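You operate a simulated robot arm through the tools that you are given. There is no shell and no other tool. Be economical: measure what you need, move in short steps, check, and stop when the job is done.

The job below is to be done with a simulated two-armed robot. You get a single attempt, and the scene is never put back.

TASK
Pick up the round bottle marked "green" from the filling table top with one hand, pass it to the other hand and put it on the top of the rusty low table. Set down upright: round bottle.

The check looks at the end state, three seconds after you hand in, the way a careful person would. Anything else that was tipped, shoved, dropped, spilled or broken makes it a failure.

THE ROBOT
Two 7-joint arms with two-finger parallel grippers on one trunk, on a base that drives. Base frame: it is fixed to the floor where the robot stands at the start and does not move with it; the origin is under the middle of the robot, x ahead of it, y to its left, z up. Lengths are in m, angles in rad, forces in N, time in s.
The left shoulder is at the start at [0.07, 0.13, 1.069], the right one opposite. With the tool pointing down near the work surface each hand reaches from about 0.1 to 0.3 m from the robot's upright axis, wherever it stands, measured 20 degrees to its own side. Places, roughly: top of the rusty low table [1.3, -1, 0.5]. Payload 1.57 kg a hand.
The TCP of each hand is the grasp point between the finger pads, 0.03 m short of the fingertips. In the tool frame z runs along the fingers and y along their closing line. Largest opening 0.08 m; finger width 0.017, thickness 0.012; the body of the gripper, 0.04 by 0.082 m, starts 0.08 m behind the TCP.
Orientation is that of the tool frame in the base frame, as [roll, pitch, yaw] about the fixed x, y, z axes, in that order (R = Rz(yaw) Ry(pitch) Rx(roll)). With the fingers straight down and closing along the base's y, the tool's x points along the base's -x, its y along +y and its z along -z.

THE INTERFACE
- The arms move only by the tool send_rows. It takes "left_commands", "right_commands" or both (then of equal length, played together; a hand with none holds still); each is a list of rows, each a list of 3 entries, a list of its own where there are three numbers: the shift along the tool's x, y, z in units of 400 mm (1.0 is 400 mm), then the turn, a rotation vector about the tool's x, y, z in units of 120 degrees (1.0 is 120 degrees), then the finger opening in m, from 0 to 0.08. In form: [[[tx, ty, tz], [wx, wy, wz], claw], ...]. A call has 1 to 10 rows; each row is the pose to reach, as a shift and turn from the pose commanded when the call began, along the tool's axes at that moment. A call with a number of a shift or a turn outside -1 to 1 is refused whole. A row lasts 0.2 s, in which the tool goes at most 0.05 m and 0.15 rad; a call with a longer step from one row to the next is refused whole, and so is a gripper value outside its range. A pose out of reach is approached as far as the arm can. The call stops where the force on the tool passes 40 N (or 10 N more than at its start, if that is more) or the arm is blocked; 0.2 s more then pass. Each finger travels about 0.108 m/s and halts on what it meets, pressing with about 43 N; the grip force reading is that of the motor and also rises with nothing between the fingers. The clock runs only during rows and for 0.2 s after the last one: add rows that repeat a pose to give the fingers time. It gives the time, the measured TCP pose, the force on the tool (base axes), the opening and the grip force at its end, in the units of the frame above (readings bear some noise), with the torque about the TCP (base axes, N m) and any sound that the robot's microphone picked up.
- Cameras (640 x 400 px; columns grow to the right, rows downward): "scene" is now at [0.112, -0.0133, 1.2455]; the picture's right is [-0.22, -0.97, 0.00], its down [-0.89, 0.20, -0.41] and it looks along [0.40, -0.09, -0.91] (base axes); focal length 283 px, centre (320, 200). "left" rides on the left gripper at [0.072, 0.007, -0.122] in its tool frame; the picture's right is [-0.09, 1.00, 0.00], its down [-0.84, -0.08, -0.54] and it looks along [-0.54, -0.05, 0.84] (tool axes); focal length 238 px, centre (320, 200). "right" rides on the right gripper at [0.072, -0.007, -0.122] in its tool frame; the picture's right is [0.09, 1.00, 0.00], its down [-0.84, 0.08, -0.54] and it looks along [-0.54, 0.05, 0.84] (tool axes); focal length 238 px, centre (320, 200). There is no depth. A picture from a camera that has moved, and an enlarged one, comes with that camera's place and axes in the base frame and with its lens. The place of the scene camera against the robot may be out by one fixed shift of up to 0.018 m in any direction.
- grab_frame(camera): a new picture of that camera. The clock stands still meanwhile.
- raise_lower(by): slides the trunk up (or, below 0, down) by that many m; the arms and the scene camera ride with it, the base frame stays. It gives what a move gives, with no picture.
- drive_base(legs): drives the robot by 1 to 6 legs, each [ahead, left, turn to the left] in m, m and rad, along the robot's own axes; the way and the turn of a leg run together, so that a leg with both is an arc; at most 1.5 m and 3.142 rad a leg. The arms and the cameras ride along, it lands a little off, and it stops where it bumps. It gives what a move gives.
- aim_head(pan, tilt): turns the head with the scene camera to pan (to the left, within 1.501 rad either way) and tilt (down, from -0.506 to 1.204), counted from straight ahead of the robot. It gives what a move gives.
- zoom(camera, box): a new picture of the part [left, top, right, bottom] of that camera's present view, enlarged. The clock stands still meanwhile.
- sign_off(): hands the job in; it is judged then, once.

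Go step by step. Nothing tells you exact positions but the pictures and the camera data: compare them with the known pose of the tool, close in by small moves and look again before you grip or let go. The budget is 120 turns and 100 pictures, counting those below and the enlarged ones. Unless the task says otherwise, let go and move clear before handing in, and close with one line.

The tools are called by a JSON object that holds its "name" and its "arguments". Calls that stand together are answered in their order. send_rows: Moves the arms, as the interface text tells. Its arguments: {"type":"object","properties":{"left_commands":{"type":"array","items":{"type":"array"}},"right_commands":{"type":"array","items":{"type":"array"}}},"required":[]} The other tools are called the same way: raise_lower (by) slides the trunk up or down; drive_base (legs) drives the base; aim_head (pan, tilt) turns the head that bears the scene camera; grab_frame (camera) takes a picture; zoom (camera, box) takes an enlarged picture of a part of a camera's view; sign_off () hands the job in.

At the start:

```text
t: 0.0
left_tcp_pos: [0.2199, 0.0599, 0.7075]
left_ee_rot: [3.142, -0.001, -3.141]
left_ft_force: [0.6, -0.2, -0.4]
left_ft_torque: [-0.01, 0.0, -0.01]
left_grip_width: 0.0804
left_finger_force: 0.2
right_tcp_pos: [0.2847, -0.1631, 0.7261]
right_ee_rot: [3.141, -0.001, -3.141]
right_ft_force: [-0.3, -0.1, -0.1]
right_ft_torque: [-0.04, 0.0, 0.0]
right_grip_width: 0.0799
right_finger_force: 0.0
trunk travel left (down, up): [-0.706, 0.234]
robot x, y, heading: [0.0005, -0.0016, -0.001]
head pan, tilt: [-0.225, 1.143]
```

scene: 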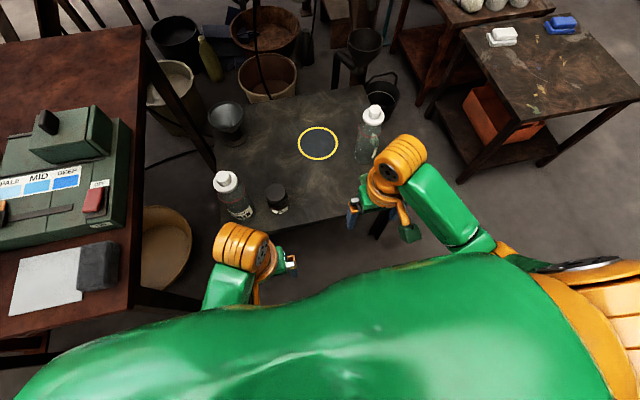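
right: 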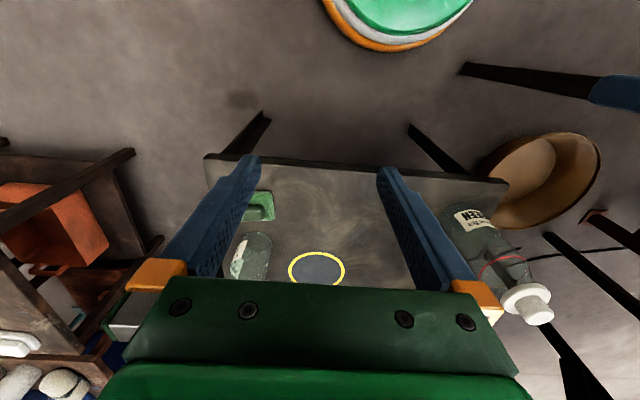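
left: 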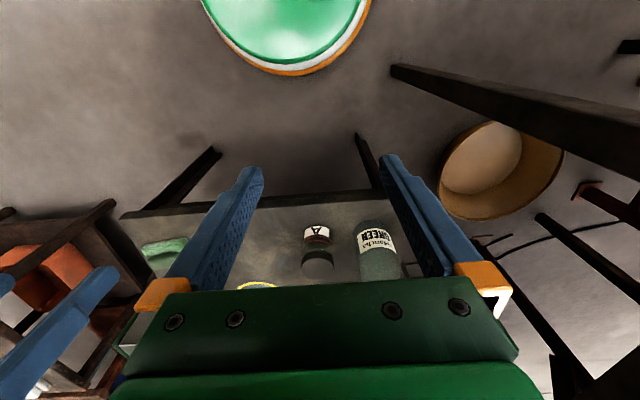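

I see the filling table ahead with two round bottles and a small dark jar; the left bottle seems to carry the label "GREEN". I'll look closer at the labels and the surroundings first.

{"name": "zoom", "arguments": {"camera": "left", "box": [220, 180, 460, 330]}}

{"name": "zoom", "arguments": {"camera": "scene", "box": [180, 80, 420, 230]}}

{"name": "aim_head", "arguments": {"pan": -0.65, "tilt": 0.6}}

{"name": "grab_frame", "arguments": {"camera": "scene"}}

```text
2.67 times, centred on (340, 255) of left
camera zoom: at [0.1467, 0.0669, 0.8284], right [0.09, 1.0, 0.0], down [0.84, -0.08, 0.54], along [0.54, -0.05, -0.84], focal length 636 px, centre (267, 53)
```

zoom: 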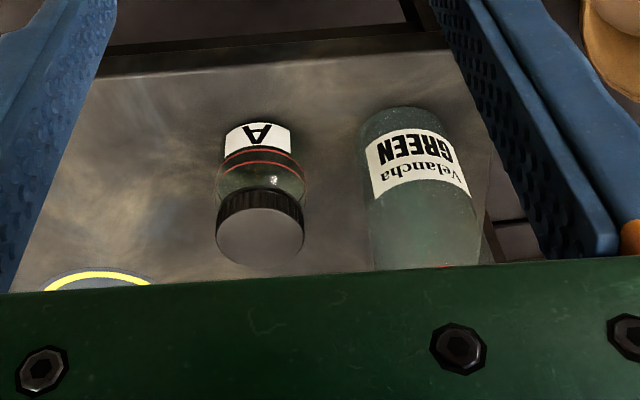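

```text
2.67 times, centred on (300, 155) of scene
camera zoom: at [0.112, -0.0133, 1.2455], right [-0.22, -0.97, 0.0], down [-0.89, 0.2, -0.41], along [0.4, -0.09, -0.91], focal length 755 px, centre (373, 320)
```

zoom: 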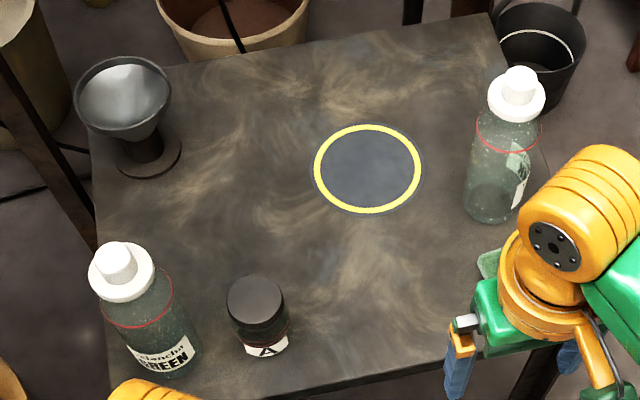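

```text
t: 1.0
left_tcp_pos: [0.2187, 0.0601, 0.7062]
left_ee_rot: [3.141, 0.0, 3.141]
left_ft_force: [-0.5, -0.6, -0.6]
left_ft_torque: [-0.01, -0.02, 0.01]
left_grip_width: 0.08
left_finger_force: 0.1
right_tcp_pos: [0.2852, -0.1636, 0.7247]
right_ee_rot: [3.141, 0.0, 3.14]
right_ft_force: [0.2, 0.4, 0.0]
right_ft_torque: [0.01, 0.01, 0.0]
right_grip_width: 0.0802
right_finger_force: 0.0
trunk travel left (down, up): [-0.706, 0.234]
robot x, y, heading: [-0.0013, 0.0005, 0.0]
head pan, tilt: [-0.649, 0.6]
```

```text
94 pictures are left
camera scene: at [0.1239, -0.0533, 1.2867], right [-0.6, -0.8, 0.0], down [-0.45, 0.34, -0.82], along [0.66, -0.5, -0.57], focal length 283 px, centre (320, 200)
```

scene: 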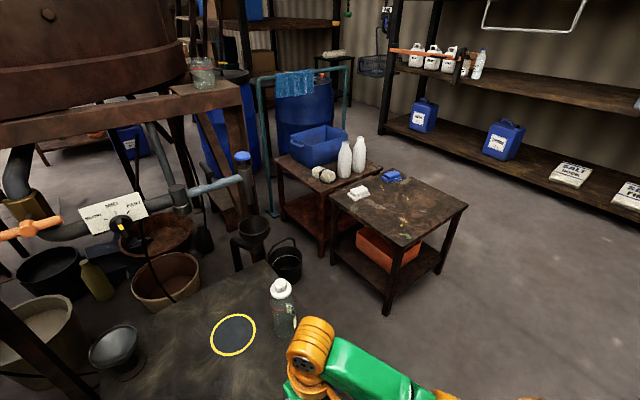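

I need to tell which of the two low tables at right is the rusty one; I take the back one, with bottles and a bin, to be near [1.3,-1]. Zooming.

{"name": "zoom", "arguments": {"camera": "scene", "box": [230, 100, 480, 300]}}

{"name": "aim_head", "arguments": {"pan": 0.2, "tilt": 0.9}}

{"name": "grab_frame", "arguments": {"camera": "scene"}}

```text
2.00 times, centred on (355, 200) of scene
camera zoom: at [0.1239, -0.0533, 1.2867], right [-0.6, -0.8, 0.0], down [-0.45, 0.34, -0.82], along [0.66, -0.5, -0.57], focal length 566 px, centre (250, 200)
```

zoom: 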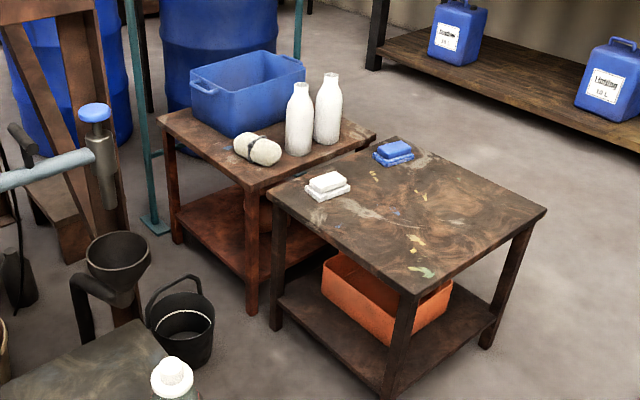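

```text
t: 2.1
left_tcp_pos: [0.2205, 0.0594, 0.7064]
left_ee_rot: [3.14, -0.001, -3.14]
left_ft_force: [-1.1, -0.5, 0.2]
left_ft_torque: [-0.03, 0.0, 0.0]
left_grip_width: 0.0798
left_finger_force: 0.1
right_tcp_pos: [0.2855, -0.1632, 0.7241]
right_ee_rot: [-3.14, 0.002, -3.141]
right_ft_force: [0.3, 0.0, -1.7]
right_ft_torque: [0.0, 0.02, -0.01]
right_grip_width: 0.08
right_finger_force: 0.2
trunk travel left (down, up): [-0.706, 0.234]
robot x, y, heading: [-0.0023, -0.0002, -0.001]
head pan, tilt: [0.201, 0.901]
```

```text
92 pictures are left
camera scene: at [0.1275, 0.015, 1.262], right [0.2, -0.98, 0.0], down [-0.77, -0.16, -0.62], along [0.61, 0.12, -0.78], focal length 283 px, centre (320, 200)
```

scene: 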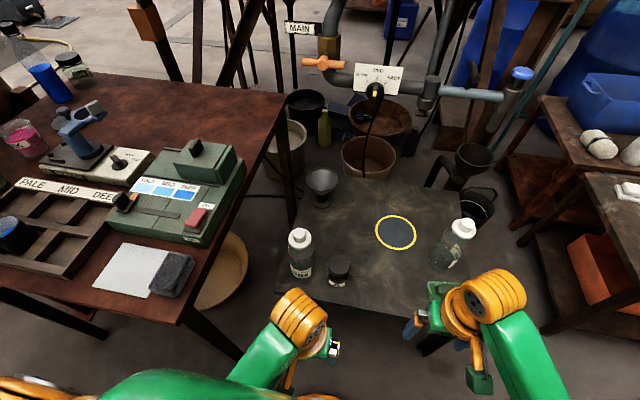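

The rusty (reddish) low table is the back one with the blue bin and white bottles. The green bottle stands at about (0.47, 0.14), with the filling table top at z≈0.45 and the bottle about 0.22 tall. I plan to grip its body horizontally with the left hand, hand it to the right hand top-down on the cap, and so I first test swinging the left hand to point ahead.

{"name": "send_rows", "arguments": {"left_commands": [[[-0.02, 0, -0.03], [0, -0.07, 0], 0.08], [[-0.05, 0, -0.06], [0, -0.14, 0], 0.08], [[-0.09, 0, -0.09], [0, -0.21, 0], 0.08], [[-0.13, 0, -0.12], [0, -0.28, 0], 0.08], [[-0.17, 0, -0.15], [0, -0.35, 0], 0.08], [[-0.21, 0, -0.17], [0, -0.42, 0], 0.08], [[-0.25, 0, -0.18], [0, -0.49, 0], 0.08], [[-0.29, 0, -0.19], [0, -0.56, 0], 0.08], [[-0.32, 0, -0.2], [0, -0.63, 0], 0.08], [[-0.34, 0, -0.2], [0, -0.7, 0], 0.08]]}}

{"name": "grab_frame", "arguments": {"camera": "scene"}}

```text
t: 4.3
left_tcp_pos: [0.3551, 0.0602, 0.7858]
left_ee_rot: [3.129, 1.465, 3.128]
left_ft_force: [0.0, -0.3, -0.3]
left_ft_torque: [-0.04, -0.02, -0.02]
left_grip_width: 0.0797
left_finger_force: 0.1
right_tcp_pos: [0.2847, -0.1627, 0.7254]
right_ee_rot: [-3.139, 0.0, -3.141]
right_ft_force: [1.1, -0.6, 0.4]
right_ft_torque: [-0.01, 0.04, 0.01]
right_grip_width: 0.0799
right_finger_force: 0.1
trunk travel left (down, up): [-0.706, 0.234]
robot x, y, heading: [-0.0006, -0.0013, 0.0]
head pan, tilt: [0.201, 0.901]
```

```text
91 pictures are left
camera scene: at [0.1283, 0.0158, 1.2619], right [0.2, -0.98, 0.0], down [-0.77, -0.16, -0.62], along [0.61, 0.12, -0.78], focal length 283 px, centre (320, 200)
```

scene: 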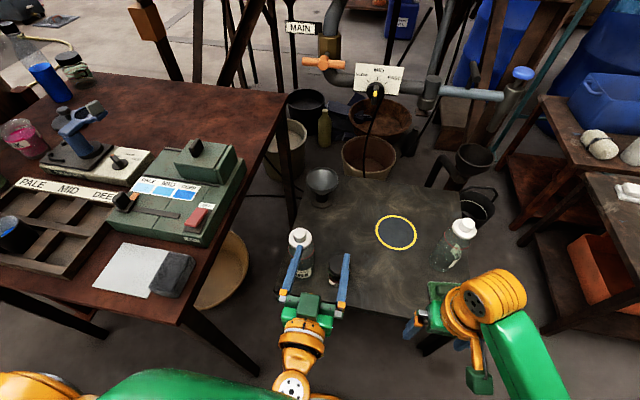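

The horizontal pose works. I finish the turn, line the left hand up with the bottle's y≈0.138, and lower the trunk so that the hand is at bottle body height while still clear in x.

{"name": "send_rows", "arguments": {"left_commands": [[[0, 0.07, 0], [0, -0.02, 0], 0.08], [[0, 0.14, 0], [0, -0.04, 0], 0.08], [[0, 0.195, 0], [0, -0.05, 0], 0.08], [[0, 0.195, 0], [0, -0.05, 0], 0.08]]}}

{"name": "raise_lower", "arguments": {"by": -0.2}}

{"name": "grab_frame", "arguments": {"camera": "scene"}}

{"name": "grab_frame", "arguments": {"camera": "left"}}

{"name": "grab_frame", "arguments": {"camera": "right"}}

```text
t: 5.3
left_tcp_pos: [0.3552, 0.1373, 0.7839]
left_ee_rot: [1.341, 1.57, 1.34]
left_ft_force: [0.2, -1.3, 0.6]
left_ft_torque: [-0.03, -0.02, 0.02]
left_grip_width: 0.0801
left_finger_force: 0.0
right_tcp_pos: [0.2847, -0.1641, 0.7257]
right_ee_rot: [3.142, 0.0, 3.14]
right_ft_force: [0.2, 0.4, 0.0]
right_ft_torque: [0.03, -0.02, 0.01]
right_grip_width: 0.08
right_finger_force: 0.1
trunk travel left (down, up): [-0.706, 0.234]
robot x, y, heading: [-0.0024, -0.0023, -0.001]
head pan, tilt: [0.201, 0.901]
```

```text
t: 7.5
left_tcp_pos: [0.3564, 0.1371, 0.5859]
left_ee_rot: [-0.631, 1.57, -0.633]
left_ft_force: [-0.4, -0.3, 0.4]
left_ft_torque: [-0.02, 0.01, -0.03]
left_grip_width: 0.0798
left_finger_force: 0.1
right_tcp_pos: [0.285, -0.1635, 0.5252]
right_ee_rot: [-3.141, 0.0, 3.141]
right_ft_force: [-0.2, -0.3, -0.1]
right_ft_torque: [0.0, 0.01, -0.01]
right_grip_width: 0.0801
right_finger_force: 0.1
trunk travel left (down, up): [-0.506, 0.434]
robot x, y, heading: [0.0008, 0.0019, -0.002]
head pan, tilt: [0.201, 0.901]
```

```text
90 pictures are left
camera scene: at [0.1274, 0.0152, 1.062], right [0.2, -0.98, 0.0], down [-0.77, -0.16, -0.62], along [0.61, 0.12, -0.78], focal length 283 px, centre (320, 200)
```

scene: 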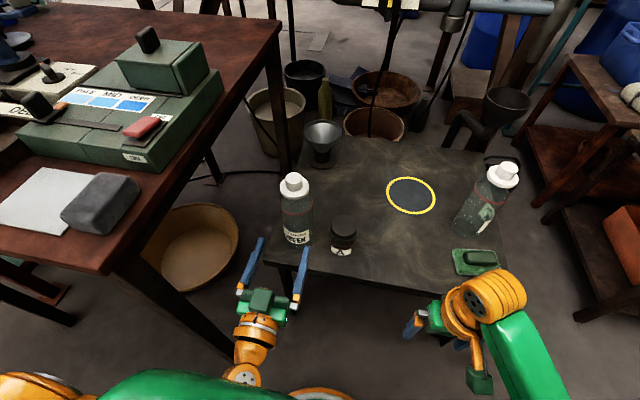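

```text
89 pictures are left
camera left: at [0.2329, 0.145, 0.5131], right [0.0, 1.0, 0.09], down [-0.54, -0.08, 0.84], along [0.84, -0.05, 0.54], focal length 238 px, centre (320, 200)
```

left: 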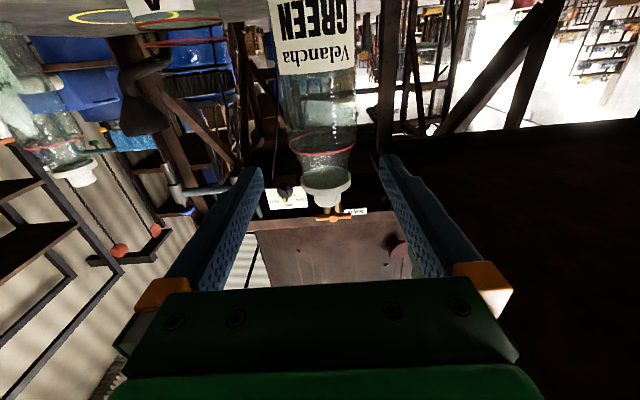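

```text
88 pictures are left
camera right: at [0.2128, -0.1699, 0.6466], right [-0.09, 1.0, 0.0], down [0.84, 0.08, 0.54], along [0.54, 0.05, -0.84], focal length 238 px, centre (320, 200)
```

right: 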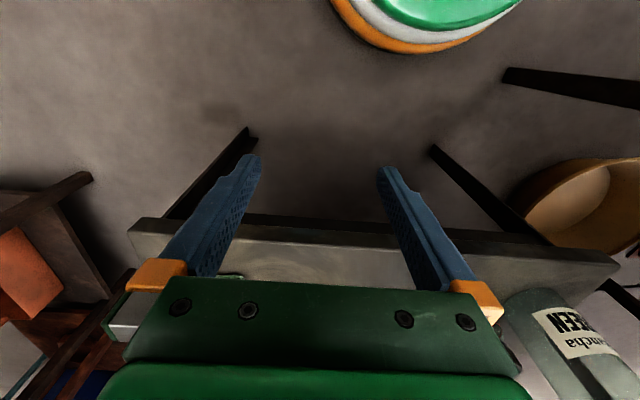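

The bottle axis is at about (0.475, 0.141), body Ø≈0.065, table top z≈0.447, bottle top ≈0.675. I lower the left hand to z≈0.53, shift it 4 mm left and move most of the way in, then look.

{"name": "send_rows", "arguments": {"left_commands": [[[0.07, 0.01, 0], [0, 0, 0], 0.08], [[0.14, 0.01, 0], [0, 0, 0], 0.08], [[0.14, 0.01, 0.05], [0, 0, 0], 0.08], [[0.14, 0.01, 0.1], [0, 0, 0], 0.08], [[0.14, 0.01, 0.14], [0, 0, 0], 0.08]]}}

{"name": "grab_frame", "arguments": {"camera": "left"}}

{"name": "zoom", "arguments": {"camera": "scene", "box": [200, 150, 400, 350]}}

```text
t: 8.7
left_tcp_pos: [0.4126, 0.1419, 0.5294]
left_ee_rot: [-3.068, 1.57, -3.067]
left_ft_force: [0.2, 0.5, -0.3]
left_ft_torque: [0.01, 0.0, -0.01]
left_grip_width: 0.0799
left_finger_force: 0.0
right_tcp_pos: [0.2843, -0.1639, 0.5261]
right_ee_rot: [-3.14, -0.001, -3.141]
right_ft_force: [0.9, -0.6, -0.2]
right_ft_torque: [0.03, -0.03, -0.02]
right_grip_width: 0.08
right_finger_force: 0.1
trunk travel left (down, up): [-0.506, 0.434]
robot x, y, heading: [-0.0006, -0.0015, -0.002]
head pan, tilt: [0.201, 0.901]
```

```text
87 pictures are left
camera left: at [0.2892, 0.1495, 0.4575], right [0.0, 1.0, 0.09], down [-0.54, -0.08, 0.84], along [0.84, -0.05, 0.54], focal length 238 px, centre (320, 200)
```

left: 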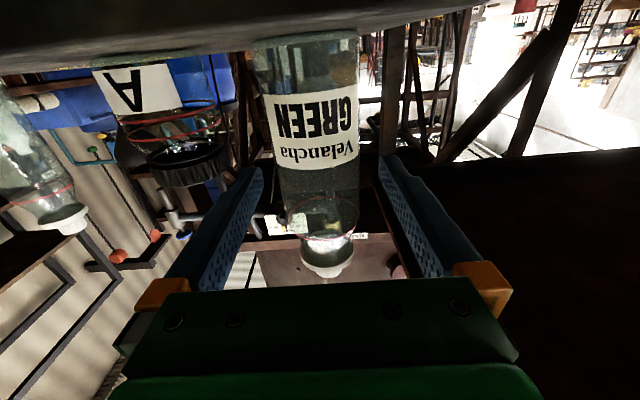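

```text
2.00 times, centred on (300, 250) of scene
camera zoom: at [0.1276, 0.0151, 1.062], right [0.2, -0.98, 0.0], down [-0.77, -0.16, -0.62], along [0.61, 0.12, -0.78], focal length 566 px, centre (360, 100)
```

zoom: 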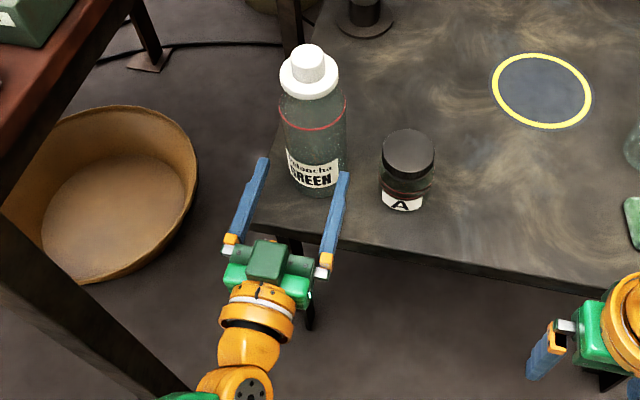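

Aligned in y within a couple of mm. I move the last 6 cm so the pads straddle the bottle, and look before closing.

{"name": "send_rows", "arguments": {"left_commands": [[[0, -0.003, 0.05], [0, 0, 0], 0.08], [[0, -0.003, 0.1], [0, 0, 0], 0.08], [[0, -0.003, 0.152], [0, 0, 0], 0.08]]}}

{"name": "grab_frame", "arguments": {"camera": "left"}}

{"name": "zoom", "arguments": {"camera": "scene", "box": [200, 150, 400, 350]}}

```text
t: 9.5
left_tcp_pos: [0.4713, 0.1418, 0.529]
left_ee_rot: [2.664, 1.569, 2.663]
left_ft_force: [0.3, -0.1, 0.6]
left_ft_torque: [-0.02, -0.01, 0.0]
left_grip_width: 0.08
left_finger_force: 0.0
right_tcp_pos: [0.2847, -0.1639, 0.5249]
right_ee_rot: [3.142, 0.0, 3.142]
right_ft_force: [0.8, -0.2, 0.3]
right_ft_torque: [0.01, 0.02, 0.01]
right_grip_width: 0.0801
right_finger_force: 0.0
trunk travel left (down, up): [-0.506, 0.434]
robot x, y, heading: [-0.003, -0.0053, 0.001]
head pan, tilt: [0.201, 0.901]
```

```text
85 pictures are left
camera left: at [0.3493, 0.1483, 0.458], right [0.0, 1.0, 0.09], down [-0.54, -0.08, 0.84], along [0.84, -0.05, 0.54], focal length 238 px, centre (320, 200)
```

left: 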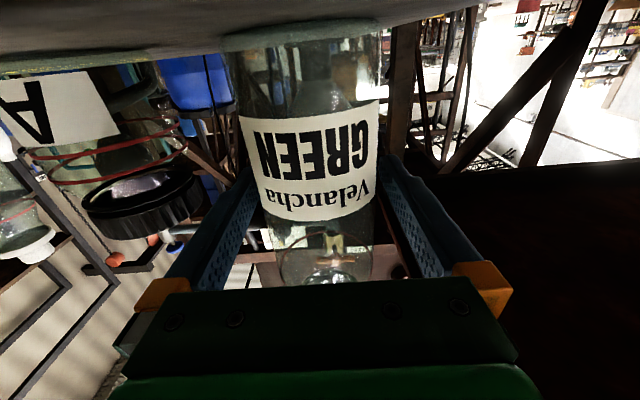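

```text
2.00 times, centred on (300, 250) of scene
camera zoom: at [0.1278, 0.0151, 1.062], right [0.2, -0.98, 0.0], down [-0.77, -0.16, -0.62], along [0.61, 0.12, -0.78], focal length 566 px, centre (360, 100)
```

zoom: 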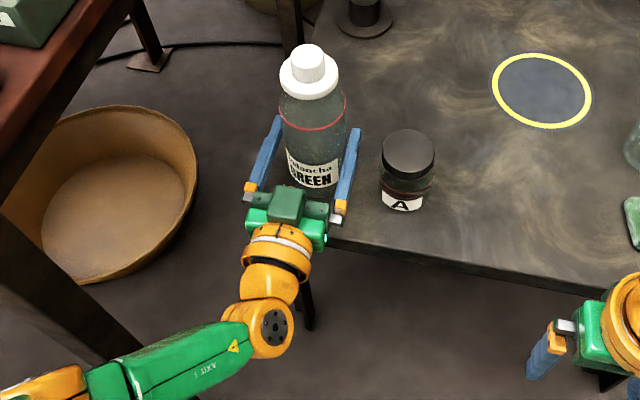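

The bottle sits between the fingers; its axis looks 1–1.5 cm beyond the TCP, so I advance 14 mm more and then close.

{"name": "send_rows", "arguments": {"left_commands": [[[0, -0.002, 0.035], [0, 0, 0], 0.08], [[0, -0.002, 0.035], [0, 0, 0], 0.06], [[0, -0.002, 0.035], [0, 0, 0], 0.04], [[0, -0.002, 0.035], [0, 0, 0], 0.03], [[0, -0.002, 0.035], [0, 0, 0], 0.03]]}}

{"name": "zoom", "arguments": {"camera": "scene", "box": [200, 150, 400, 350]}}

```text
t: 10.7
left_tcp_pos: [0.4857, 0.1418, 0.5287]
left_ee_rot: [0.103, 1.571, 0.101]
left_ft_force: [2.0, 0.3, 0.9]
left_ft_torque: [0.0, -0.13, 0.03]
left_grip_width: 0.0705
left_finger_force: 42.8
right_tcp_pos: [0.285, -0.1634, 0.5251]
right_ee_rot: [-3.141, 0.0, -3.14]
right_ft_force: [-0.1, -0.8, 1.0]
right_ft_torque: [0.01, 0.03, -0.05]
right_grip_width: 0.0798
right_finger_force: 0.1
trunk travel left (down, up): [-0.506, 0.434]
robot x, y, heading: [0.0019, 0.0019, 0.001]
head pan, tilt: [0.201, 0.901]
```

```text
2.00 times, centred on (300, 250) of scene
camera zoom: at [0.1276, 0.0152, 1.062], right [0.2, -0.98, 0.0], down [-0.77, -0.16, -0.62], along [0.61, 0.12, -0.78], focal length 566 px, centre (360, 100)
```

zoom: 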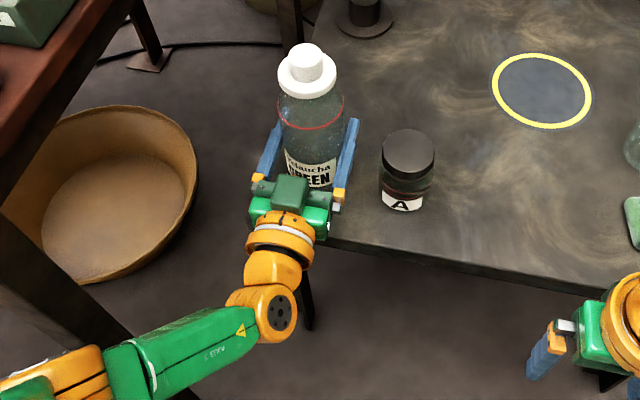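

Gripped at width 0.0705 with 43 N. I lift straight up with the trunk.

{"name": "raise_lower", "arguments": {"by": 0.2}}

{"name": "grab_frame", "arguments": {"camera": "scene"}}

{"name": "grab_frame", "arguments": {"camera": "left"}}

```text
t: 12.9
left_tcp_pos: [0.4859, 0.1426, 0.7276]
left_ee_rot: [-3.12, 1.569, -3.12]
left_ft_force: [0.0, -1.1, -4.2]
left_ft_torque: [-0.04, -0.06, 0.0]
left_grip_width: 0.0708
left_finger_force: 43.5
right_tcp_pos: [0.2858, -0.162, 0.7243]
right_ee_rot: [-3.139, 0.001, -3.141]
right_ft_force: [-0.4, 0.0, -0.7]
right_ft_torque: [-0.04, -0.02, -0.01]
right_grip_width: 0.0801
right_finger_force: 0.0
trunk travel left (down, up): [-0.706, 0.234]
robot x, y, heading: [0.0024, -0.0007, 0.001]
head pan, tilt: [0.201, 0.901]
```

```text
82 pictures are left
camera scene: at [0.1287, 0.0155, 1.2618], right [0.2, -0.98, 0.0], down [-0.77, -0.16, -0.62], along [0.61, 0.12, -0.78], focal length 283 px, centre (320, 200)
```

scene: 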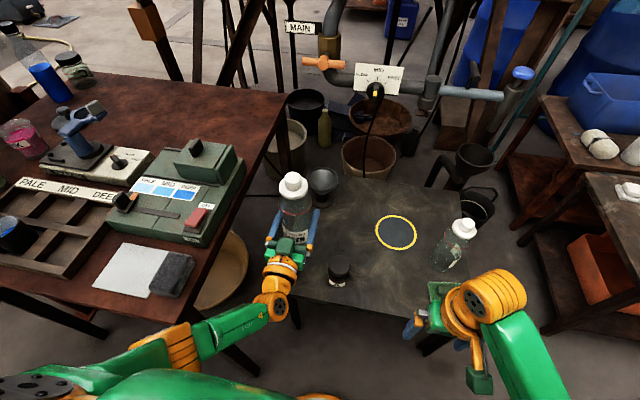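

```text
81 pictures are left
camera left: at [0.3636, 0.149, 0.6566], right [0.0, 1.0, 0.09], down [-0.54, -0.08, 0.84], along [0.84, -0.05, 0.54], focal length 238 px, centre (320, 200)
```

left: 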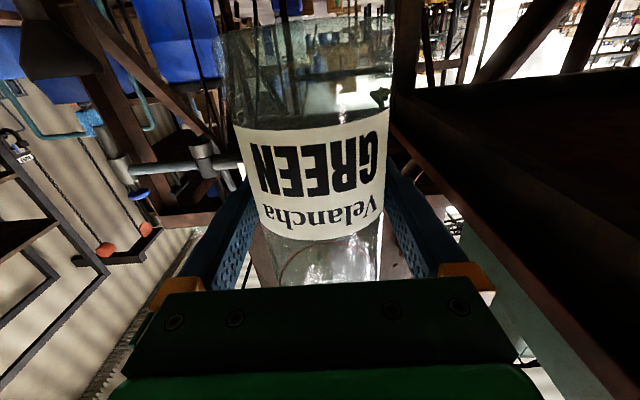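

Lifted cleanly (about 0.4 kg). Now I draw the bottle in to a handover spot near (0.38, 0.04), slowly.

{"name": "send_rows", "arguments": {"left_commands": [[[0, -0.05, -0.05], [0, 0, 0], 0.03], [[0, -0.1, -0.1], [0, 0, 0], 0.03], [[0, -0.15, -0.15], [0, 0, 0], 0.03], [[0, -0.2, -0.2], [0, 0, 0], 0.03], [[0, -0.25, -0.25], [0, 0, 0], 0.03], [[0, -0.25, -0.25], [0, 0, 0], 0.03]]}}

{"name": "aim_head", "arguments": {"pan": 0, "tilt": 1.0}}

{"name": "grab_frame", "arguments": {"camera": "scene"}}

```text
t: 14.3
left_tcp_pos: [0.3835, 0.0429, 0.7288]
left_ee_rot: [2.972, 1.569, 2.973]
left_ft_force: [0.2, 0.3, -4.6]
left_ft_torque: [-0.02, -0.06, -0.02]
left_grip_width: 0.0706
left_finger_force: 43.1
right_tcp_pos: [0.2862, -0.163, 0.7243]
right_ee_rot: [-3.14, 0.001, 3.141]
right_ft_force: [-0.3, 0.4, -1.0]
right_ft_torque: [-0.02, 0.02, 0.0]
right_grip_width: 0.0801
right_finger_force: 0.1
trunk travel left (down, up): [-0.706, 0.234]
robot x, y, heading: [0.0001, -0.0017, -0.002]
head pan, tilt: [0.201, 0.901]
```

```text
t: 15.0
left_tcp_pos: [0.3834, 0.0428, 0.7277]
left_ee_rot: [2.941, 1.568, 2.942]
left_ft_force: [-0.7, -0.2, -3.4]
left_ft_torque: [0.03, -0.04, 0.0]
left_grip_width: 0.0707
left_finger_force: 42.8
right_tcp_pos: [0.2851, -0.1641, 0.7244]
right_ee_rot: [3.141, -0.001, -3.141]
right_ft_force: [0.2, -0.9, -0.2]
right_ft_torque: [-0.02, 0.0, 0.0]
right_grip_width: 0.0801
right_finger_force: 0.1
trunk travel left (down, up): [-0.706, 0.234]
robot x, y, heading: [-0.0034, 0.0005, -0.002]
head pan, tilt: [0.0, 1.0]
```

```text
80 pictures are left
camera scene: at [0.124, 0.0002, 1.2547], right [0.0, -1.0, 0.0], down [-0.84, 0.0, -0.54], along [0.54, 0.0, -0.84], focal length 283 px, centre (320, 200)
```

scene: 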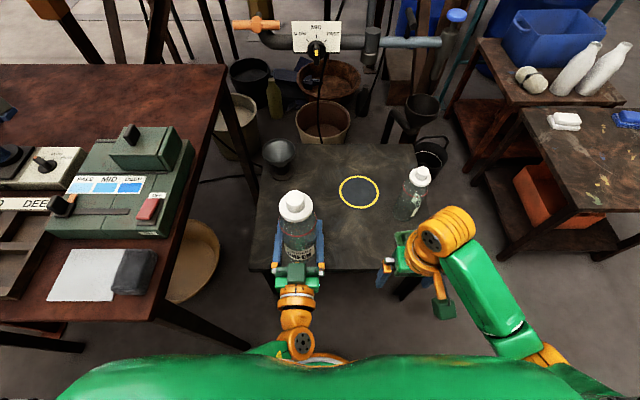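

The left hand is at (0.383, 0.043) holding the bottle upright. I lower it 10 cm relative to the shoulders so the right hand can come down on the cap at a comfortable height, and meanwhile raise the right hand.

{"name": "send_rows", "arguments": {"left_commands": [[[0.06, 0, 0], [0, 0, 0], 0.03], [[0.12, 0, 0], [0, 0, 0], 0.03], [[0.18, 0, 0], [0, 0, 0], 0.03], [[0.25, 0, 0], [0, 0, 0], 0.03], [[0.25, 0, 0], [0, 0, 0], 0.03]], "right_commands": [[[0, 0, -0.06], [0, 0, 0], 0.08], [[0, 0, -0.12], [0, 0, 0], 0.08], [[0, 0, -0.18], [0, 0, 0], 0.08], [[0, 0, -0.25], [0, 0, 0], 0.08], [[0, 0, -0.28], [0, 0, 0], 0.08]]}}

{"name": "grab_frame", "arguments": {"camera": "right"}}

{"name": "grab_frame", "arguments": {"camera": "scene"}}

```text
t: 16.2
left_tcp_pos: [0.3756, 0.0741, 0.6729]
left_ee_rot: [1.548, 1.53, 1.554]
left_ft_force: [-0.1, -0.9, -3.6]
left_ft_torque: [0.04, -0.02, 0.0]
left_grip_width: 0.0706
left_finger_force: 43.4
left hand out of reach, approached as far as the arm can: row 2, 3, 4, 5
right_tcp_pos: [0.2865, -0.1628, 0.8374]
right_ee_rot: [3.141, -0.003, -3.141]
right_ft_force: [-0.2, 0.7, 0.7]
right_ft_torque: [0.0, 0.0, 0.03]
right_grip_width: 0.08
right_finger_force: 0.1
trunk travel left (down, up): [-0.706, 0.234]
robot x, y, heading: [-0.002, 0.0027, -0.001]
head pan, tilt: [0.0, 1.0]
```

```text
79 pictures are left
camera right: at [0.2144, -0.1695, 0.9591], right [-0.09, 1.0, 0.0], down [0.84, 0.08, 0.54], along [0.54, 0.05, -0.84], focal length 238 px, centre (320, 200)
```

right: 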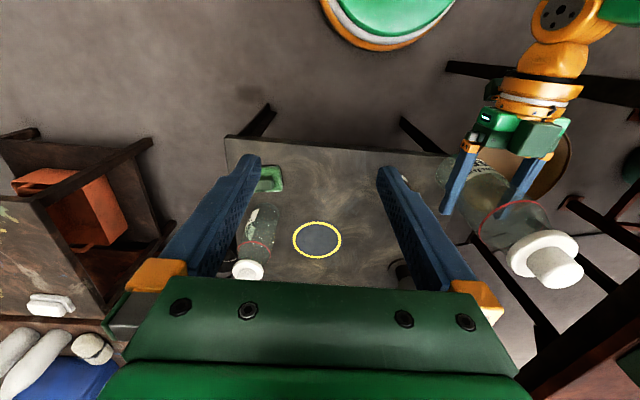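

```text
78 pictures are left
camera scene: at [0.1239, 0.0003, 1.2547], right [0.0, -1.0, 0.0], down [-0.84, 0.0, -0.54], along [0.54, 0.0, -0.84], focal length 283 px, centre (320, 200)
```

scene: 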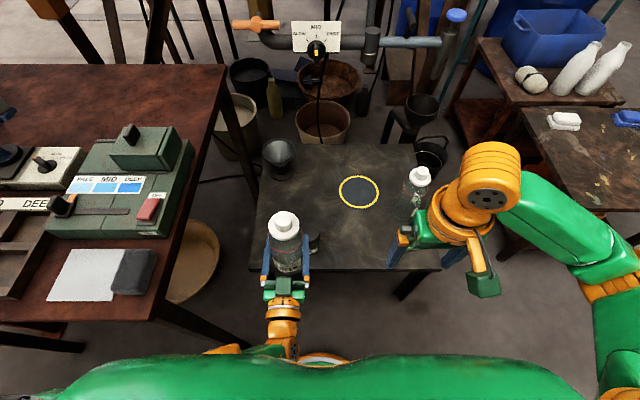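

The left arm can't go that low drawn in, so I bring it back to z≈0.70, and move the right hand up to z≈0.915 and above the cap.

{"name": "send_rows", "arguments": {"left_commands": [[[-0.1, 0, 0], [0, 0, 0], 0.03], [[-0.19, 0, 0], [0, 0, 0], 0.03], [[-0.19, 0, 0], [0, 0, 0], 0.03]], "right_commands": [[[0, 0, -0.06], [0, 0, 0], 0.08], [[0, 0, -0.12], [0, 0, 0], 0.08], [[0, 0, -0.195], [0, 0, 0], 0.08]]}}

{"name": "send_rows", "arguments": {"right_commands": [[[-0.04, 0.06, 0], [0, 0, 0], 0.08], [[-0.08, 0.12, 0], [0, 0, 0], 0.08], [[-0.12, 0.18, 0], [0, 0, 0], 0.08], [[-0.15, 0.24, 0], [0, 0, 0], 0.08], [[-0.18, 0.3, 0], [0, 0, 0], 0.08]]}}

{"name": "grab_frame", "arguments": {"camera": "right"}}

{"name": "grab_frame", "arguments": {"camera": "scene"}}

```text
t: 17.0
left_tcp_pos: [0.3738, 0.0544, 0.7546]
left_ee_rot: [2.787, 1.568, 2.788]
left_ft_force: [-0.3, 0.2, -4.5]
left_ft_torque: [-0.02, -0.06, 0.02]
left_grip_width: 0.0707
left_finger_force: 42.9
right_tcp_pos: [0.2882, -0.1624, 0.9161]
right_ee_rot: [-3.14, -0.001, -3.141]
right_ft_force: [-0.4, -0.3, -0.1]
right_ft_torque: [-0.02, -0.02, 0.03]
right_grip_width: 0.0802
right_finger_force: 0.0
trunk travel left (down, up): [-0.706, 0.234]
robot x, y, heading: [-0.0012, 0.0004, 0.004]
head pan, tilt: [0.0, 1.0]
```

```text
t: 18.2
left_tcp_pos: [0.3743, 0.0537, 0.7543]
left_ee_rot: [-2.676, 1.569, -2.676]
left_ft_force: [0.3, -1.0, -4.9]
left_ft_torque: [-0.03, -0.03, -0.03]
left_grip_width: 0.0706
left_finger_force: 43.1
right_tcp_pos: [0.3578, -0.0415, 0.915]
right_ee_rot: [-3.14, -0.001, -3.141]
right_ft_force: [0.2, 0.0, -0.3]
right_ft_torque: [-0.01, 0.02, 0.0]
right_grip_width: 0.0799
right_finger_force: 0.0
trunk travel left (down, up): [-0.706, 0.234]
robot x, y, heading: [-0.0013, 0.0018, 0.001]
head pan, tilt: [0.0, 1.0]
```

```text
77 pictures are left
camera right: at [0.2867, -0.0474, 1.0371], right [-0.09, 1.0, 0.0], down [0.84, 0.08, 0.54], along [0.54, 0.05, -0.84], focal length 238 px, centre (320, 200)
```

right: 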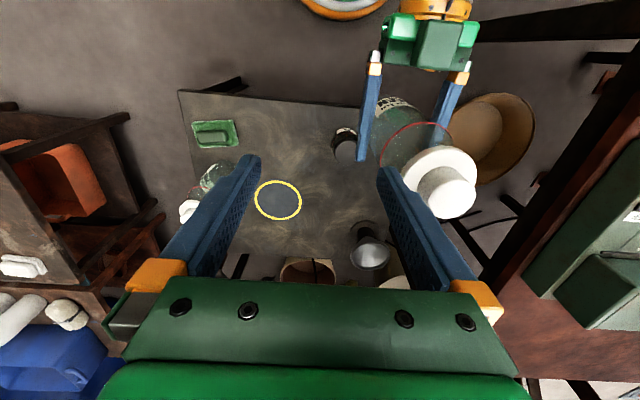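

```text
76 pictures are left
camera scene: at [0.1245, 0.0015, 1.2546], right [0.0, -1.0, 0.0], down [-0.84, 0.0, -0.54], along [0.54, 0.0, -0.84], focal length 283 px, centre (320, 200)
```

scene: 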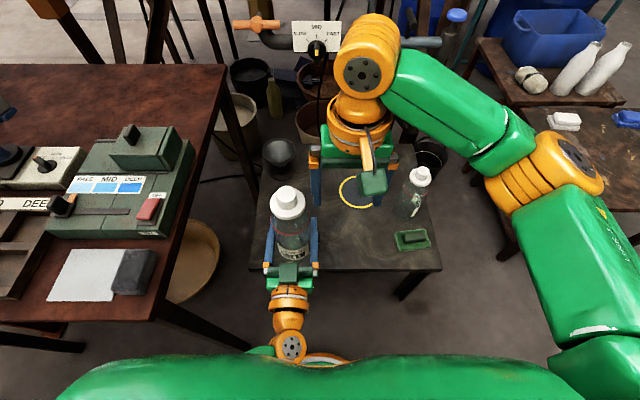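

The left hand settled at z≈0.755, so the cap top is at about (0.372, 0.053, 0.888). I raise the right hand a little, place it over the cap and check.

{"name": "send_rows", "arguments": {"right_commands": [[[0, 0, -0.05], [0, 0, 0], 0.08], [[0, 0, -0.1], [0, 0, 0], 0.08], [[-0.01, 0.06, -0.1], [0, 0, 0], 0.08], [[-0.02, 0.12, -0.1], [0, 0, 0], 0.08], [[-0.03, 0.18, -0.1], [0, 0, 0], 0.08], [[-0.035, 0.236, -0.1], [0, 0, 0], 0.08], [[-0.035, 0.236, -0.1], [0, 0, 0], 0.08]]}}

{"name": "grab_frame", "arguments": {"camera": "right"}}

{"name": "grab_frame", "arguments": {"camera": "left"}}

{"name": "grab_frame", "arguments": {"camera": "scene"}}

```text
t: 19.8
left_tcp_pos: [0.3747, 0.0541, 0.7542]
left_ee_rot: [2.744, 1.568, 2.745]
left_ft_force: [1.0, -0.3, -3.6]
left_ft_torque: [0.02, -0.01, -0.02]
left_grip_width: 0.0706
left_finger_force: 43.7
right_tcp_pos: [0.3719, 0.0502, 0.9544]
right_ee_rot: [3.141, 0.0, -3.141]
right_ft_force: [0.1, -0.1, -0.1]
right_ft_torque: [-0.02, -0.02, 0.0]
right_grip_width: 0.0799
right_finger_force: 0.0
trunk travel left (down, up): [-0.706, 0.234]
robot x, y, heading: [0.0049, -0.0011, -0.002]
head pan, tilt: [0.0, 1.0]
```

```text
75 pictures are left
camera right: at [0.2998, 0.0443, 1.0763], right [-0.09, 1.0, 0.0], down [0.84, 0.08, 0.54], along [0.54, 0.05, -0.84], focal length 238 px, centre (320, 200)
```

right: 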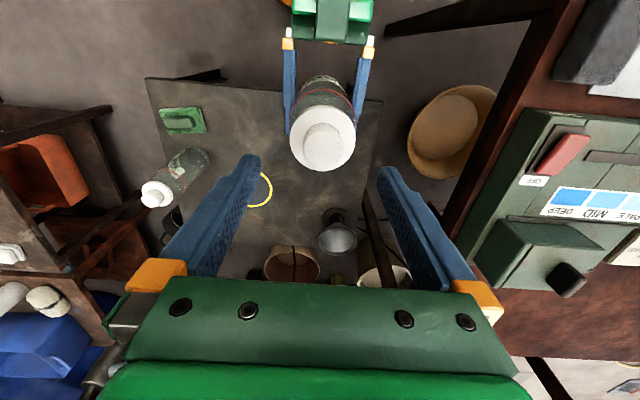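

```text
74 pictures are left
camera left: at [0.2521, 0.0606, 0.6826], right [0.0, 1.0, 0.09], down [-0.54, -0.08, 0.84], along [0.84, -0.05, 0.54], focal length 238 px, centre (320, 200)
```

left: 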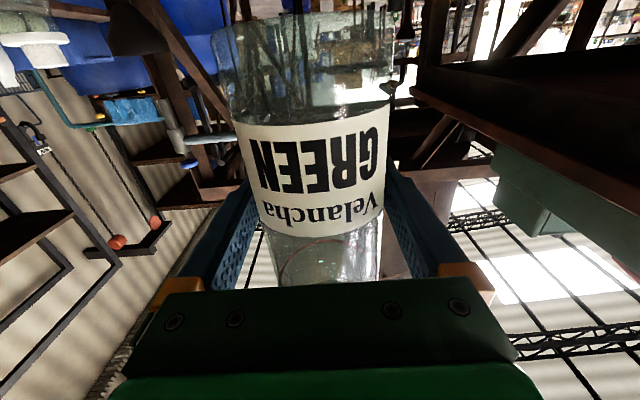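

```text
73 pictures are left
camera scene: at [0.1241, -0.0003, 1.2547], right [0.0, -1.0, 0.0], down [-0.84, 0.0, -0.54], along [0.54, 0.0, -0.84], focal length 283 px, centre (320, 200)
```

scene: 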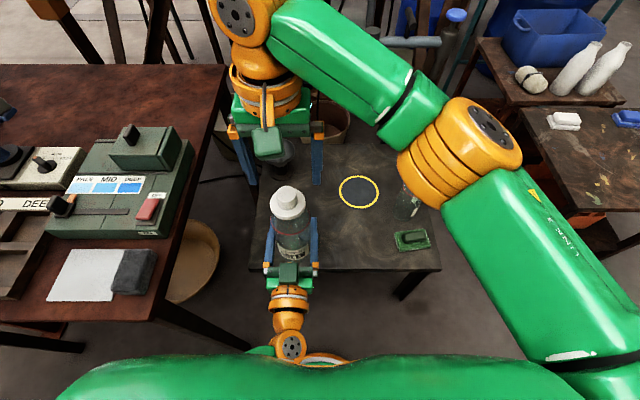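

The cap axis is about (0.362, 0.051), 1 cm nearer than the right TCP. I correct x and go down part-way with fingertips just around the cap, then look.

{"name": "send_rows", "arguments": {"right_commands": [[[0.023, 0.003, 0], [0, 0, 0], 0.08], [[0.023, 0.003, 0.06], [0, 0, 0], 0.08], [[0.023, 0.003, 0.12], [0, 0, 0], 0.08], [[0.023, 0.003, 0.12], [0, 0, 0], 0.08]]}}

{"name": "grab_frame", "arguments": {"camera": "right"}}

{"name": "zoom", "arguments": {"camera": "scene", "box": [200, 120, 400, 320]}}

```text
t: 20.8
left_tcp_pos: [0.3741, 0.0534, 0.7535]
left_ee_rot: [3.028, 1.57, 3.028]
left_ft_force: [0.2, 0.4, -4.8]
left_ft_torque: [0.01, -0.05, 0.0]
left_grip_width: 0.0708
left_finger_force: 42.6
right_tcp_pos: [0.3607, 0.0509, 0.9064]
right_ee_rot: [-3.138, 0.0, -3.141]
right_ft_force: [0.2, 0.6, 0.1]
right_ft_torque: [-0.02, -0.02, 0.01]
right_grip_width: 0.08
right_finger_force: 0.1
trunk travel left (down, up): [-0.706, 0.234]
robot x, y, heading: [-0.0021, 0.0027, 0.004]
head pan, tilt: [0.0, 1.0]
```

```text
72 pictures are left
camera right: at [0.289, 0.0459, 1.0276], right [-0.09, 1.0, 0.0], down [0.84, 0.08, 0.54], along [0.54, 0.05, -0.84], focal length 238 px, centre (320, 200)
```

right: 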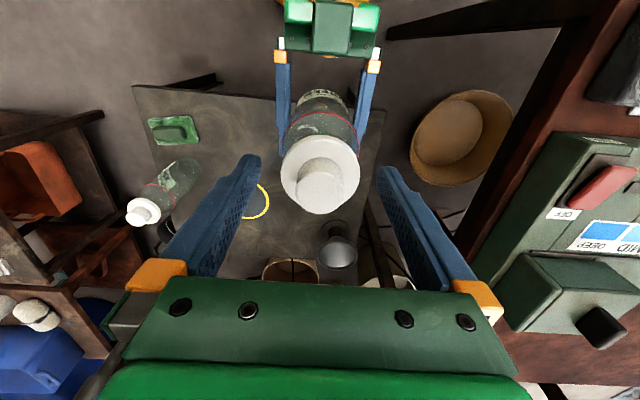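

```text
2.00 times, centred on (300, 220) of scene
camera zoom: at [0.1239, 0.0003, 1.2547], right [0.0, -1.0, 0.0], down [-0.84, 0.0, -0.54], along [0.54, 0.0, -0.84], focal length 566 px, centre (360, 160)
```

zoom: 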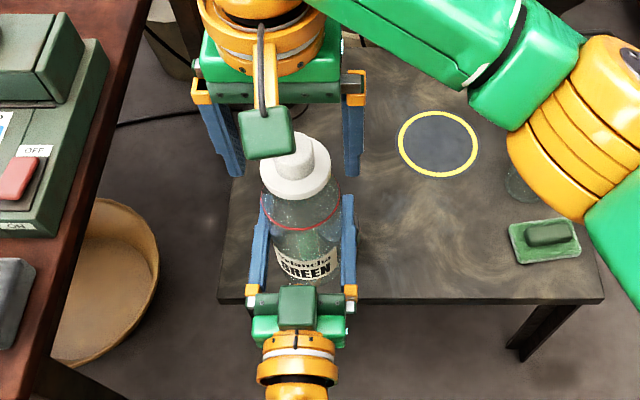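

The cap is centred under the right TCP (top at z≈0.896). I go down to TCP z≈0.863 so the pads are at the collar, then look once more before closing.

{"name": "send_rows", "arguments": {"right_commands": [[[0, -0.003, 0.055], [0, 0, 0], 0.08], [[0, -0.003, 0.108], [0, 0, 0], 0.08], [[0, -0.003, 0.108], [0, 0, 0], 0.08]]}}

{"name": "grab_frame", "arguments": {"camera": "right"}}

{"name": "zoom", "arguments": {"camera": "scene", "box": [200, 120, 400, 320]}}

```text
t: 21.6
left_tcp_pos: [0.3743, 0.0546, 0.7535]
left_ee_rot: [3.011, 1.569, 3.011]
left_ft_force: [-0.6, -0.5, -3.7]
left_ft_torque: [0.0, -0.01, -0.03]
left_grip_width: 0.0705
left_finger_force: 42.9
right_tcp_pos: [0.3605, 0.052, 0.8636]
right_ee_rot: [-3.14, 0.0, -3.141]
right_ft_force: [-0.4, 0.4, -0.4]
right_ft_torque: [0.02, 0.0, 0.02]
right_grip_width: 0.08
right_finger_force: 0.1
trunk travel left (down, up): [-0.706, 0.234]
robot x, y, heading: [0.0005, 0.0008, 0.002]
head pan, tilt: [0.0, 1.0]
```

```text
70 pictures are left
camera right: at [0.2893, 0.0446, 0.9847], right [-0.09, 1.0, 0.0], down [0.84, 0.08, 0.54], along [0.54, 0.05, -0.84], focal length 238 px, centre (320, 200)
```

right: 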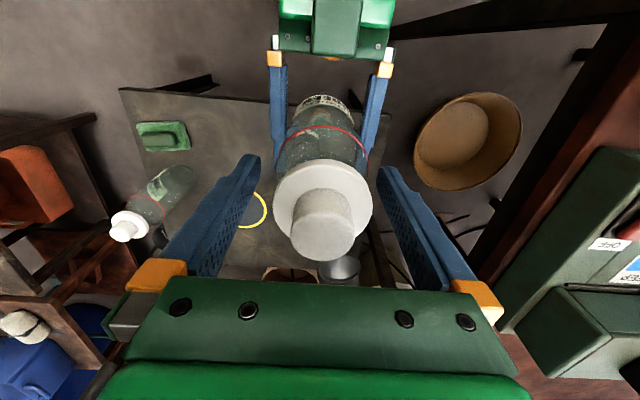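

```text
2.00 times, centred on (300, 220) of scene
camera zoom: at [0.124, 0.0003, 1.2547], right [0.0, -1.0, 0.0], down [-0.84, 0.0, -0.54], along [0.54, 0.0, -0.84], focal length 566 px, centre (360, 160)
```

zoom: 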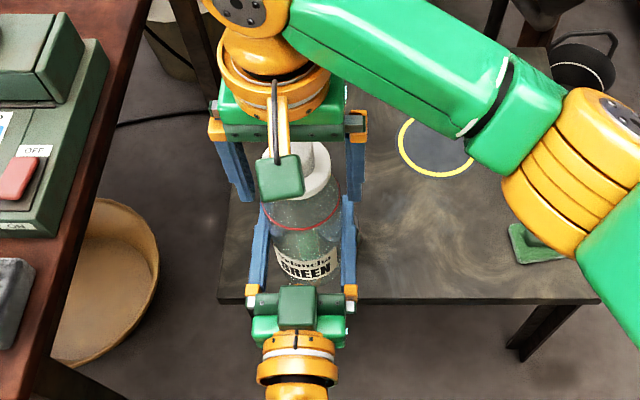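

The collar sits between the right pads, centred. I close the right hand on it.

{"name": "send_rows", "arguments": {"right_commands": [[[0, 0, 0], [0, 0, 0], 0.07], [[0, 0, 0], [0, 0, 0], 0.055], [[0, 0, 0], [0, 0, 0], 0.04], [[0, 0, 0], [0, 0, 0], 0.025], [[0, 0, 0], [0, 0, 0], 0.025]]}}

{"name": "grab_frame", "arguments": {"camera": "right"}}

```text
t: 22.8
left_tcp_pos: [0.3736, 0.0523, 0.7549]
left_ee_rot: [2.794, 1.569, 2.794]
left_ft_force: [1.0, -19.3, -8.3]
left_ft_torque: [1.49, 0.06, 0.02]
left_grip_width: 0.0705
left_finger_force: 43.3
right_tcp_pos: [0.3609, 0.0526, 0.8637]
right_ee_rot: [3.14, -0.001, -3.14]
right_ft_force: [-1.4, 20.1, 5.2]
right_ft_torque: [0.72, -0.06, 0.27]
right_grip_width: 0.0593
right_finger_force: 43.0
trunk travel left (down, up): [-0.706, 0.234]
robot x, y, heading: [0.0033, -0.0001, -0.001]
head pan, tilt: [0.0, 1.0]
heard: snap
```

```text
68 pictures are left
camera right: at [0.2891, 0.045, 0.9852], right [-0.09, 1.0, 0.0], down [0.84, 0.08, 0.54], along [0.54, 0.05, -0.84], focal length 238 px, centre (320, 200)
```

right: 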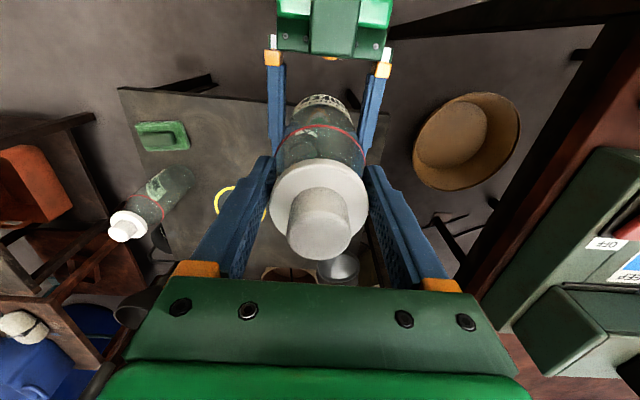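

I heard a "snap", and there's 20 N sideways between the hands. Before anything else I look closely at the cap.

{"name": "zoom", "arguments": {"camera": "right", "box": [240, 80, 400, 280]}}

{"name": "grab_frame", "arguments": {"camera": "left"}}

{"name": "zoom", "arguments": {"camera": "scene", "box": [250, 170, 350, 270]}}

```text
2.00 times, centred on (320, 180) of right
camera zoom: at [0.2891, 0.045, 0.9852], right [-0.09, 1.0, 0.0], down [0.84, 0.08, 0.54], along [0.54, 0.05, -0.84], focal length 477 px, centre (320, 240)
```

zoom: 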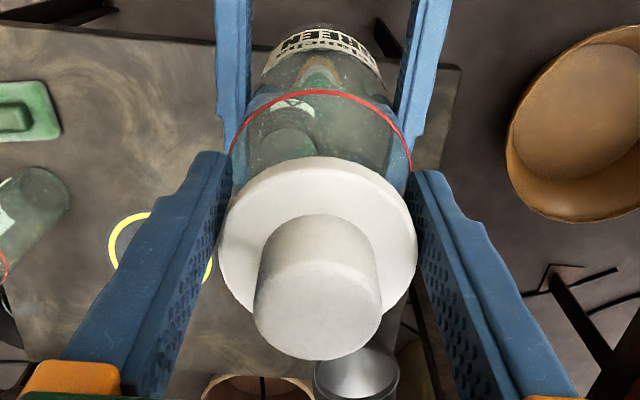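

```text
66 pictures are left
camera left: at [0.2518, 0.0605, 0.6825], right [0.0, 1.0, 0.09], down [-0.54, -0.08, 0.84], along [0.84, -0.05, 0.54], focal length 238 px, centre (320, 200)
```

left: 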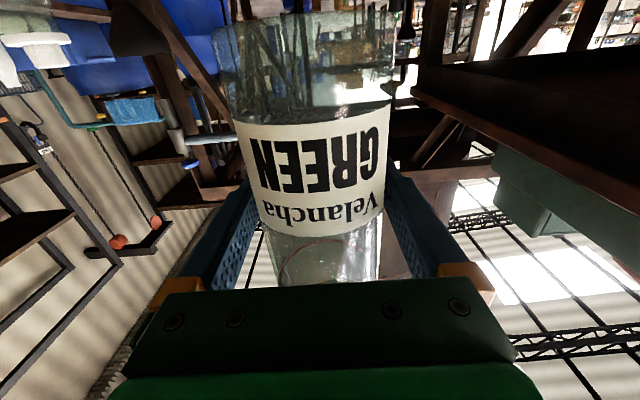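

```text
4.00 times, centred on (300, 220) of scene
camera zoom: at [0.1241, 0.0003, 1.2547], right [0.0, -1.0, 0.0], down [-0.84, 0.0, -0.54], along [0.54, 0.0, -0.84], focal length 1132 px, centre (400, 120)
```

zoom: 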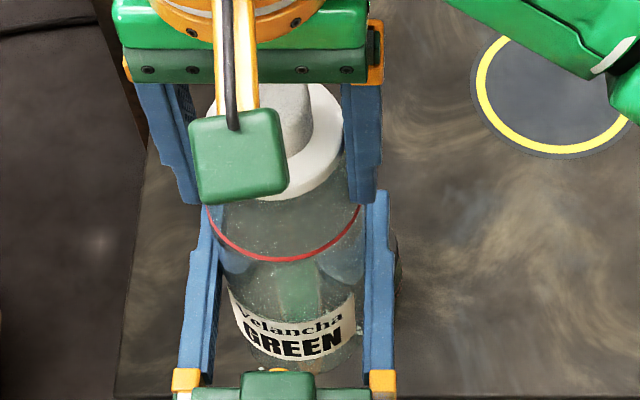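

The lid may be a snap-on cap that gave way, so I won't carry the bottle by it. I open the right hand again and check whether the lid still sits straight.

{"name": "send_rows", "arguments": {"right_commands": [[[0, 0, 0], [0, 0, 0], 0.065], [[0, 0, 0], [0, 0, 0], 0.072], [[0, 0, 0], [0, 0, 0], 0.08], [[0, 0, 0], [0, 0, 0], 0.08]]}}

{"name": "zoom", "arguments": {"camera": "right", "box": [240, 80, 400, 280]}}

{"name": "zoom", "arguments": {"camera": "scene", "box": [250, 170, 350, 270]}}

```text
t: 23.8
left_tcp_pos: [0.3747, 0.0548, 0.7544]
left_ee_rot: [-3.133, 1.569, -3.131]
left_ft_force: [0.0, 0.3, -5.1]
left_ft_torque: [0.03, -0.02, -0.03]
left_grip_width: 0.0706
left_finger_force: 42.9
right_tcp_pos: [0.3615, 0.0528, 0.8631]
right_ee_rot: [-3.141, 0.002, 3.141]
right_ft_force: [-0.6, -0.5, -0.4]
right_ft_torque: [-0.01, 0.01, -0.01]
right_grip_width: 0.08
right_finger_force: 0.0
trunk travel left (down, up): [-0.706, 0.234]
robot x, y, heading: [0.0001, -0.0002, -0.0]
head pan, tilt: [0.0, 1.0]
heard: snap
```

```text
2.00 times, centred on (320, 180) of right
camera zoom: at [0.2893, 0.0446, 0.9849], right [-0.09, 1.0, 0.0], down [0.84, 0.08, 0.54], along [0.54, 0.05, -0.84], focal length 477 px, centre (320, 240)
```

zoom: 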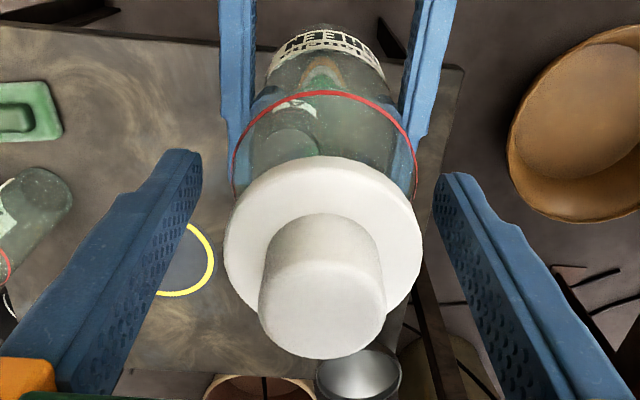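

```text
4.00 times, centred on (300, 220) of scene
camera zoom: at [0.1241, 0.0003, 1.2547], right [0.0, -1.0, 0.0], down [-0.84, 0.0, -0.54], along [0.54, 0.0, -0.84], focal length 1132 px, centre (400, 120)
```

zoom: 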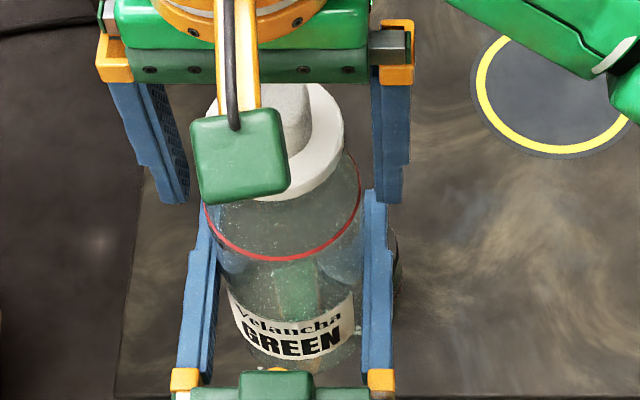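

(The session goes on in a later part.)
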